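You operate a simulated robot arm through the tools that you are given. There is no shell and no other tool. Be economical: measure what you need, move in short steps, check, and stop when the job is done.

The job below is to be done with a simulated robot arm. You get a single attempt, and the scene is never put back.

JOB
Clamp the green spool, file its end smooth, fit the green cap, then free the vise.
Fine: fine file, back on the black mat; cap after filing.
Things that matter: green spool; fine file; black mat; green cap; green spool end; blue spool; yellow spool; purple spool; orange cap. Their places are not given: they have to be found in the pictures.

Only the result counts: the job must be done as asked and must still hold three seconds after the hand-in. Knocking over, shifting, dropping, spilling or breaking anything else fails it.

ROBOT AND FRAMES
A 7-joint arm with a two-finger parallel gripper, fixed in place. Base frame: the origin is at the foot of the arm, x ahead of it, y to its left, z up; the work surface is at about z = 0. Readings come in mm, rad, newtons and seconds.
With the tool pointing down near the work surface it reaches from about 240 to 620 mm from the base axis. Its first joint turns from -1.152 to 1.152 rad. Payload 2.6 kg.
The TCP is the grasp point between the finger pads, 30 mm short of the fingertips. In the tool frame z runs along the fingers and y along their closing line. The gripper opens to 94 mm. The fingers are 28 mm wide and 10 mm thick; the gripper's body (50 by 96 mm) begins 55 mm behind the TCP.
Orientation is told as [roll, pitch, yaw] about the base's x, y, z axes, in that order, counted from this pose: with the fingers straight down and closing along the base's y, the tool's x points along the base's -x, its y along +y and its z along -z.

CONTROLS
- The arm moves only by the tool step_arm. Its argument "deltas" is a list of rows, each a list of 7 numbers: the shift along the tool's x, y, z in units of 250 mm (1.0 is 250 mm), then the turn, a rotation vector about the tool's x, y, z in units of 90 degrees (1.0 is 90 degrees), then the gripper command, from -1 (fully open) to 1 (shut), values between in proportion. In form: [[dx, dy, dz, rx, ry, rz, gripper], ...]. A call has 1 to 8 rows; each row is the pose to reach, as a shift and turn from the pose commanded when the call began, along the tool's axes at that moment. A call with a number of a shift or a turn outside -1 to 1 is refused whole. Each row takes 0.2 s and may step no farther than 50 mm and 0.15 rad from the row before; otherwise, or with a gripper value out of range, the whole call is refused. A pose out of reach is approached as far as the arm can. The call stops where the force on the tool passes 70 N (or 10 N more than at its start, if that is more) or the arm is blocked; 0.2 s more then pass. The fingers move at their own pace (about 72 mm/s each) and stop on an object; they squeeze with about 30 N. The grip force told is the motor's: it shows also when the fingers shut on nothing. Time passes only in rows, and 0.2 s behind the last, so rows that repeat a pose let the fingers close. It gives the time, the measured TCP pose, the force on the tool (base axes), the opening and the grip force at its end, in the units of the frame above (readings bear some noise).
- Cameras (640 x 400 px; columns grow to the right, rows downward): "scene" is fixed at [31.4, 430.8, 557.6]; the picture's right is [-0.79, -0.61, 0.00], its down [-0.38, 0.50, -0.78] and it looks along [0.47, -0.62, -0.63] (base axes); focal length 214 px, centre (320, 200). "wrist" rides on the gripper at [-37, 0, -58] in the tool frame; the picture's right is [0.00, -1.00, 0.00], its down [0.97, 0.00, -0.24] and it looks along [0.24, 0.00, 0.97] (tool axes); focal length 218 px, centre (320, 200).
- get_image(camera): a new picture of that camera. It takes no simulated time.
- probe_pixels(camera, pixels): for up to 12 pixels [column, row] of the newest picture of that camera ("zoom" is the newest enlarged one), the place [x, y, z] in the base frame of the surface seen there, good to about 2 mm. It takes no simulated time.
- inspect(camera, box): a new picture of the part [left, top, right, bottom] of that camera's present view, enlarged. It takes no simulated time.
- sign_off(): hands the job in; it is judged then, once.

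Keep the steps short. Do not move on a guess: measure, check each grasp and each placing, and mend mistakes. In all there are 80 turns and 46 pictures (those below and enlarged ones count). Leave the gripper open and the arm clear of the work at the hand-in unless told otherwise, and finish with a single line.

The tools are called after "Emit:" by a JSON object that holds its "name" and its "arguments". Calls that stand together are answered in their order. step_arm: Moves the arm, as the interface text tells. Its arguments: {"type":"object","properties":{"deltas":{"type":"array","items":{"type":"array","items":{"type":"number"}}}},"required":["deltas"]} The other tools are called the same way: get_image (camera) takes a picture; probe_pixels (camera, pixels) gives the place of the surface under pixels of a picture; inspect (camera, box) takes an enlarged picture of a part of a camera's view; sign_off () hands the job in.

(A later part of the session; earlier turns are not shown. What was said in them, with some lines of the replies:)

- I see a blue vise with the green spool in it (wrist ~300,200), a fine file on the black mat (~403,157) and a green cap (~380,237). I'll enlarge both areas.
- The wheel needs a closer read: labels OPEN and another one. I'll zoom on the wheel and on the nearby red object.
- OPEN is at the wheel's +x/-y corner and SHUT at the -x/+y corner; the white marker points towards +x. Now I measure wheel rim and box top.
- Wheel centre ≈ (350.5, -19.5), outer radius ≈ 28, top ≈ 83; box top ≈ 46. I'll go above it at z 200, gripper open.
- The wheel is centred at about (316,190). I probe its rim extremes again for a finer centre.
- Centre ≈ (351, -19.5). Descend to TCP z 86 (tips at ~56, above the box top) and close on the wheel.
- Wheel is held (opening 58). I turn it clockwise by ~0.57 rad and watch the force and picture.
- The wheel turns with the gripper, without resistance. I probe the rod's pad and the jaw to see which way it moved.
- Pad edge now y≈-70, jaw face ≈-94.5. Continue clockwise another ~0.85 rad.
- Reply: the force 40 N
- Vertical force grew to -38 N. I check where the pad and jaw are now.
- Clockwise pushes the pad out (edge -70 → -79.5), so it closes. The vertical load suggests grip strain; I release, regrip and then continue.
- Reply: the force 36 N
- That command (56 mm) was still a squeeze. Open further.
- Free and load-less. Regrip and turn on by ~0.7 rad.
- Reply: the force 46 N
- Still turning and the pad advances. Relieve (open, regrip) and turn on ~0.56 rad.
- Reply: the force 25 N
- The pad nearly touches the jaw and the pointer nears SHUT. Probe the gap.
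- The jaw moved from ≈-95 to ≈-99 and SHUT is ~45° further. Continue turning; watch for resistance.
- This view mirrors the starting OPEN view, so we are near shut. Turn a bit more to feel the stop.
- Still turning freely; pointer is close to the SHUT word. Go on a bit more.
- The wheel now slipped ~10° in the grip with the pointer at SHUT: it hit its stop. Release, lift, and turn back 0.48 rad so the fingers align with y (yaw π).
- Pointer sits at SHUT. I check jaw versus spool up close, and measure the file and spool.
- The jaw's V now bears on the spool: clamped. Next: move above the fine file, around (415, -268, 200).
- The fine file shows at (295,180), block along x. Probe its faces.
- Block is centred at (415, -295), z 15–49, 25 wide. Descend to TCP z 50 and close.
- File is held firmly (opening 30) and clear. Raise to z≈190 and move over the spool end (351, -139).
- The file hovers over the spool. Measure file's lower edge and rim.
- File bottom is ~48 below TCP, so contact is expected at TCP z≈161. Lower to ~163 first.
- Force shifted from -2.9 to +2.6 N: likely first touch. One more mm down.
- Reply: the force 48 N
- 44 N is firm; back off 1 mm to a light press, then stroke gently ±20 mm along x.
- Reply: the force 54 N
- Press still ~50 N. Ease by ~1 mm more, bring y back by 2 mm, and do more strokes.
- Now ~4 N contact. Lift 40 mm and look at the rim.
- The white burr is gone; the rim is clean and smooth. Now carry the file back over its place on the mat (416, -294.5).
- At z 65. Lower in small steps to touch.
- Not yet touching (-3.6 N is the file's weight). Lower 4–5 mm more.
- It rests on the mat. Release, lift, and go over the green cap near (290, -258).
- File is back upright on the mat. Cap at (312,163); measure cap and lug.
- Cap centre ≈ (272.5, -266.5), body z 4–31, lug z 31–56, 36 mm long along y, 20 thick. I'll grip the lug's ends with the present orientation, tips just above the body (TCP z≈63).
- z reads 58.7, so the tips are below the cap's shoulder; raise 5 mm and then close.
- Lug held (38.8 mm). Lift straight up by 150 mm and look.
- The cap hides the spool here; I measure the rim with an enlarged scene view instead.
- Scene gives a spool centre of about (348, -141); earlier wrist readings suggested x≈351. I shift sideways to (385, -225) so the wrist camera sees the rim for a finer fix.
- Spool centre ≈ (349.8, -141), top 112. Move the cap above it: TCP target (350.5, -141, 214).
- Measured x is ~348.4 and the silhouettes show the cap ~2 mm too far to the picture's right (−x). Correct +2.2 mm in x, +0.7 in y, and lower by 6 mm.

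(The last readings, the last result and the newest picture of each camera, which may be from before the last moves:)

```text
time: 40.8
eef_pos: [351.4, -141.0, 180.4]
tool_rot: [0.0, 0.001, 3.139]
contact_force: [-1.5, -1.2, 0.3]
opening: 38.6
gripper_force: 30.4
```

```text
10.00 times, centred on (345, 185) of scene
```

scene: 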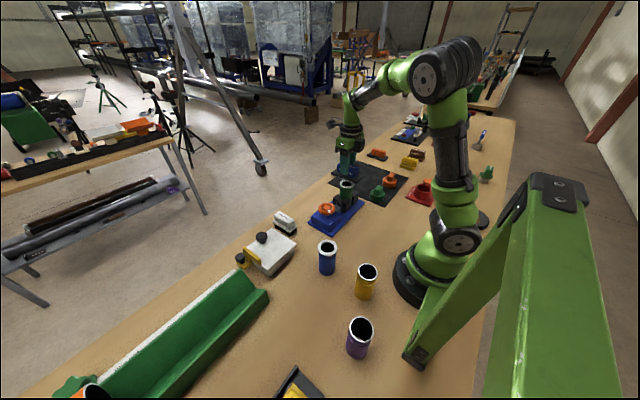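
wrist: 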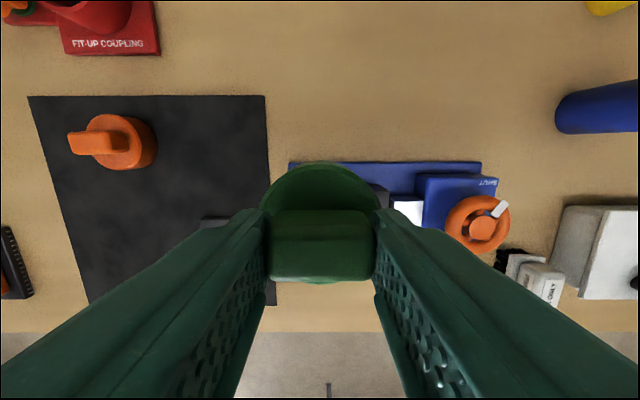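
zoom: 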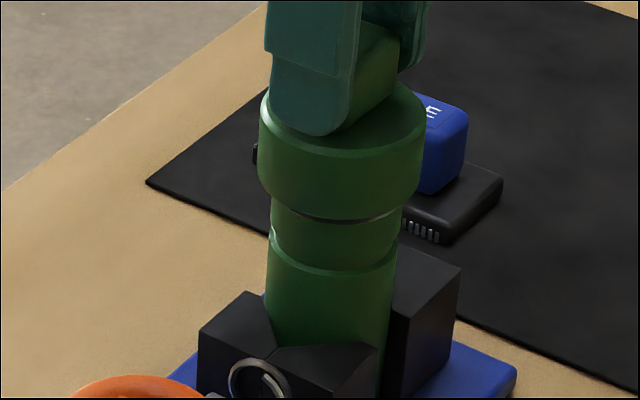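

Now aligned (cap mid 342, expected ≈342). Lower in small steps, watching force.

Emit:
{"name": "step_arm", "arguments": {"deltas": [[0, 0, 0.01, 0, 0, 0, 1], [0, 0, 0.02, 0, 0, 0, 1], [0, 0, 0.032, 0, 0, 0, 1], [0, 0, 0.044, 0, 0, 0, 1], [0, 0, 0.044, 0, 0, 0, 1]]}}

```text
time: 42.0
eef_pos: [351.3, -140.3, 168.4]
tool_rot: [0.002, -0.001, 3.141]
contact_force: [-0.2, 0.2, -0.9]
opening: 38.8
gripper_force: 30.2
```

No force with the cap bottom already ~108, below the rim: it is sliding on. Continue down.

Emit:
{"name": "step_arm", "arguments": {"deltas": [[0, 0, 0.016, 0, 0, 0, 1], [0, 0, 0.032, 0, 0, 0, 1], [0, 0, 0.044, 0, 0, 0, 1], [0, 0, 0.056, 0, 0, 0, 1], [0, 0, 0.056, 0, 0, 0, 1]]}}

```text
time: 43.2
eef_pos: [350.5, -140.2, 154.2]
tool_rot: [-0.002, 0.0, 3.141]
contact_force: [0.8, 0.0, -0.9]
opening: 38.6
gripper_force: 30.1
```

Emit:
{"name": "step_arm", "arguments": {"deltas": [[0, 0, 0.012, 0, 0, 0, 1], [0, 0, 0.024, 0, 0, 0, 1], [0, 0, 0.032, 0, 0, 0, 1], [0, 0, 0.032, 0, 0, 0, 1]]}}

Emit:
{"name": "inspect", "arguments": {"camera": "scene", "box": [325, 165, 365, 205]}}

```text
time: 44.2
eef_pos: [351.3, -141.1, 148.1]
tool_rot: [0.0, 0.007, 3.14]
contact_force: [2.8, 4.1, 29.1]
opening: 38.7
gripper_force: 30.3
```

```text
10.00 times, centred on (345, 185) of scene
```

zoom: 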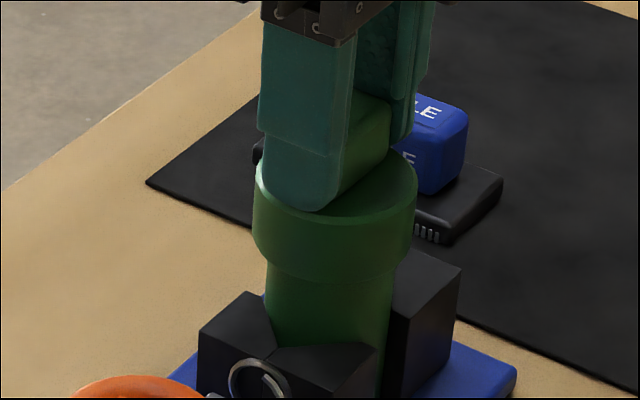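

Cap seated with 29 N at z 148, covering the rim. Release, lift, and go over the wheel (351, -18).

Emit:
{"name": "step_arm", "arguments": {"deltas": [[0, 0, 0, 0, 0, 0, -1], [0, 0, 0, 0, 0, 0, -1], [0, 0, -0.16, 0, 0, 0, -1], [0, 0, -0.3, 0, 0, 0, -1], [0, -0.16, -0.3, 0, 0, 0, -1], [0, -0.32, -0.3, 0, 0, 0, -1], [0, -0.48, -0.3, 0, 0, 0, -1], [0, -0.49, -0.3, 0, 0, 0, -1]]}}

Emit:
{"name": "get_image", "arguments": {"camera": "wrist"}}

```text
time: 46.0
eef_pos: [350.6, -20.3, 222.6]
tool_rot: [-0.001, 0.001, 3.137]
contact_force: [-0.6, -0.3, -0.4]
opening: 94.0
gripper_force: 0.0
```

```text
9 pictures are left
```

wrist: 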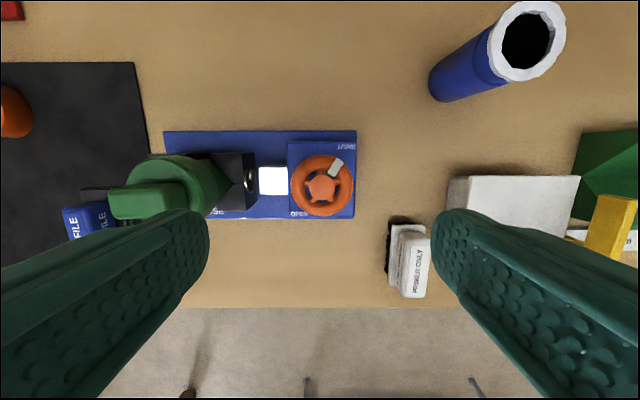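

Cap sits on the spool; wheel centred. Descend to z≈87 and grip the wheel.

Emit:
{"name": "step_arm", "arguments": {"deltas": [[0, -0.004, 0.16, 0, 0, 0, -1], [0, -0.004, 0.32, 0, 0, 0, -1], [0, -0.004, 0.46, 0, 0, 0, -1], [0, -0.004, 0.538, 0, 0, 0, -1], [0, -0.004, 0.538, 0, 0, 0, 1], [0, -0.004, 0.538, 0, 0, 0, 1], [0, -0.004, 0.538, 0, 0, 0, 1]]}}

Emit:
{"name": "step_arm", "arguments": {"deltas": [[0, 0, 0, 0, 0, -0.09, 1], [0, 0, 0, 0, 0, -0.18, 1], [0, 0, 0, 0, 0, -0.27, 1], [0, 0, 0, 0, 0, -0.36, 1], [0, 0, 0, 0, 0, -0.45, 1], [0, 0, 0, 0, 0, -0.54, 1]]}}

Emit:
{"name": "get_image", "arguments": {"camera": "wrist"}}

```text
time: 47.6
eef_pos: [349.4, -18.2, 85.0]
tool_rot: [-0.001, 0.001, 3.14]
contact_force: [2.9, -1.5, -13.5]
opening: 59.8
gripper_force: 45.3
```

```text
time: 49.0
eef_pos: [350.4, -18.2, 86.9]
tool_rot: [-0.001, -0.002, -2.29]
contact_force: [8.0, -5.6, -41.7]
opening: 59.7
gripper_force: 44.9
```

```text
8 pictures are left
```

wrist: 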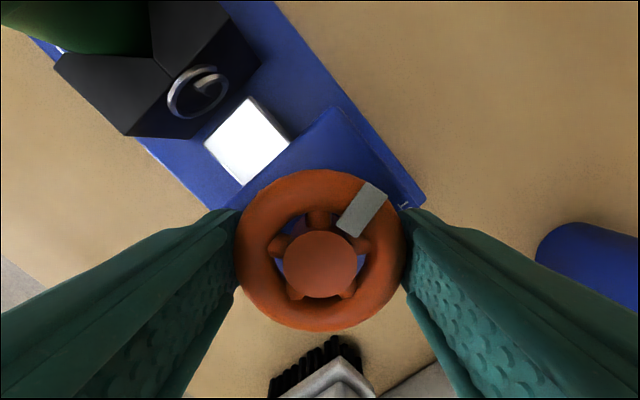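

Wheel unwinds. Regrip to relieve the load and continue counter-clockwise.

Emit:
{"name": "step_arm", "arguments": {"deltas": [[0, 0, 0, 0, 0, 0, -0.6], [0, 0, 0, 0, 0, 0, -0.6], [0, 0, 0, 0, 0, 0, 1], [0, 0, 0, 0, 0, 0, 1], [0, 0, 0, 0, 0, -0.094, 1], [0, 0, 0, 0, 0, -0.188, 1], [0, 0, 0, 0, 0, -0.282, 1], [0, 0, 0, 0, 0, -0.376, 1]]}}

Emit:
{"name": "step_arm", "arguments": {"deltas": [[0, 0, 0, 0, 0, -0.094, 1], [0, 0, 0, 0, 0, -0.188, 1], [0, 0, 0, 0, 0, -0.282, 1], [0, 0, 0, 0, 0, -0.376, 1], [0, 0, 0, 0, 0, -0.376, -0.6], [0, 0, 0, 0, 0, -0.376, -0.6]]}}

Emit:
{"name": "step_arm", "arguments": {"deltas": [[0, 0, 0, 0, 0, 0, 1], [0, 0, 0, 0, 0, 0, 1], [0, 0, 0, 0, 0, -0.094, 1], [0, 0, 0, 0, 0, -0.188, 1], [0, 0, 0, 0, 0, -0.282, 1], [0, 0, 0, 0, 0, -0.376, 1], [0, 0, 0, 0, 0, -0.47, 1], [0, 0, 0, 0, 0, -0.564, 1]]}}

Emit:
{"name": "get_image", "arguments": {"camera": "wrist"}}

```text
time: 50.8
eef_pos: [350.3, -16.4, 87.6]
tool_rot: [-0.001, 0.002, -1.703]
contact_force: [-15.2, 12.7, 34.9]
opening: 59.4
gripper_force: 45.0
```

```text
time: 52.2
eef_pos: [351.2, -17.6, 86.3]
tool_rot: [0.0, 0.0, -1.114]
contact_force: [-0.1, 0.3, 0.5]
opening: 75.3
gripper_force: 0.1
```

```text
time: 54.0
eef_pos: [350.2, -17.2, 87.0]
tool_rot: [0.0, 0.001, -0.228]
contact_force: [-20.2, -13.8, 23.2]
opening: 59.5
gripper_force: 45.3
```

```text
7 pictures are left
```

wrist: 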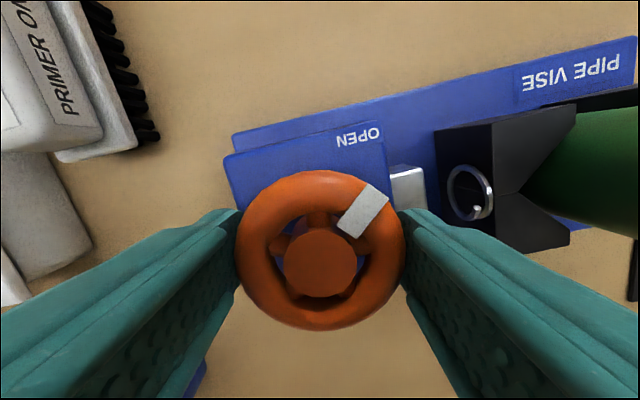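

Pointer is ~37° short of the starting angle. Relieve, regrip and turn the last ~0.6 rad.

Emit:
{"name": "step_arm", "arguments": {"deltas": [[0, 0, 0, 0, 0, 0, -0.6], [0, 0, 0, 0, 0, 0, -0.6], [0, 0, 0, 0, 0, 0, 1], [0, 0, 0, 0, 0, 0, 1], [0, 0, 0, 0, 0, -0.094, 1], [0, 0, 0, 0, 0, -0.188, 1], [0, 0, 0, 0, 0, -0.282, 1], [0, 0, 0, 0, 0, -0.376, 1]]}}

Emit:
{"name": "get_image", "arguments": {"camera": "wrist"}}

```text
time: 55.8
eef_pos: [349.6, -17.7, 86.2]
tool_rot: [0.001, 0.001, 0.365]
contact_force: [2.2, -4.2, -11.8]
opening: 59.4
gripper_force: 44.6
```

```text
6 pictures are left
```

wrist: 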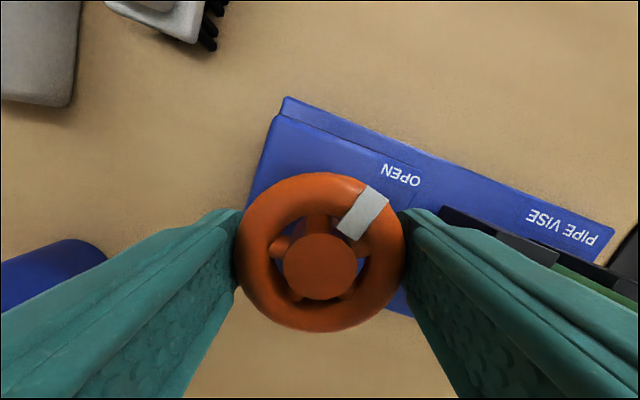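

The pointer is back at its starting angle. A small extra nudge, then release and lift clear.

Emit:
{"name": "step_arm", "arguments": {"deltas": [[0, 0, 0, 0, 0, -0.05, 1], [0, 0, 0, 0, 0, -0.05, -1], [0, 0, 0, 0, 0, -0.05, -1], [0, 0, -0.18, 0, 0, -0.05, -1], [0, 0, -0.36, 0, 0, 0.04, -1], [0, 0, -0.54, 0, 0, 0.13, -1], [0, 0, -0.72, 0, 0, 0.2, -1], [0, 0, -0.8, 0, 0, 0.232, -1]]}}

Emit:
{"name": "get_image", "arguments": {"camera": "wrist"}}

Emit:
{"name": "inspect", "arguments": {"camera": "scene", "box": [290, 140, 450, 240]}}

```text
time: 57.6
eef_pos: [351.6, -16.1, 287.0]
tool_rot: [0.0, 0.0, -0.004]
contact_force: [0.4, -0.4, -0.2]
opening: 94.3
gripper_force: 0.1
```

```text
5 pictures are left
```

wrist: 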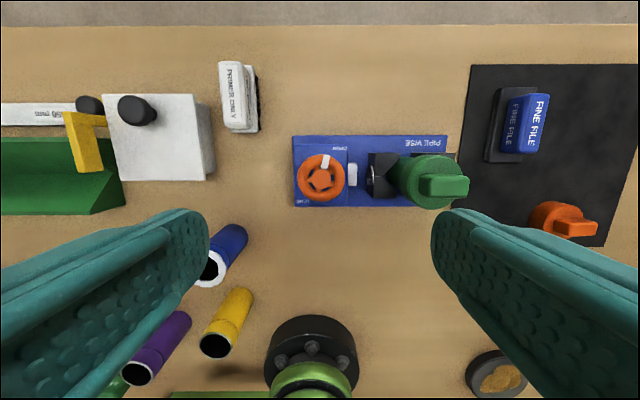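

```text
4.00 times, centred on (370, 190) of scene
```

zoom: 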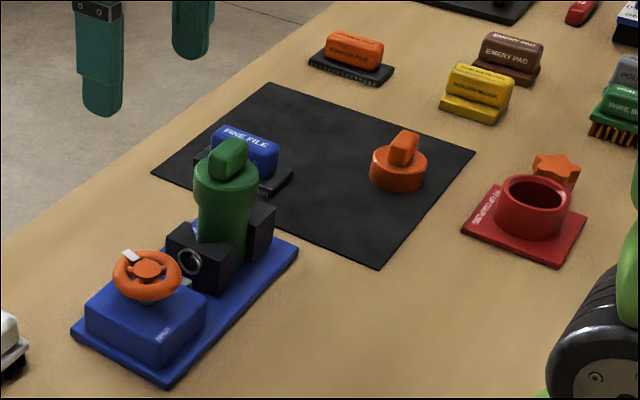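

The vise is open with the pad back, the cap is on the green spool, the fine file is on the black mat and the gripper is open and clear. I'm handing in.

Emit:
{"name": "sign_off", "arguments": {}}

```text
The job is handed in.
```

Handed in: the green spool was clamped, filed smooth with the fine file and capped in green, the file went back on the black mat, and the vise is open again.
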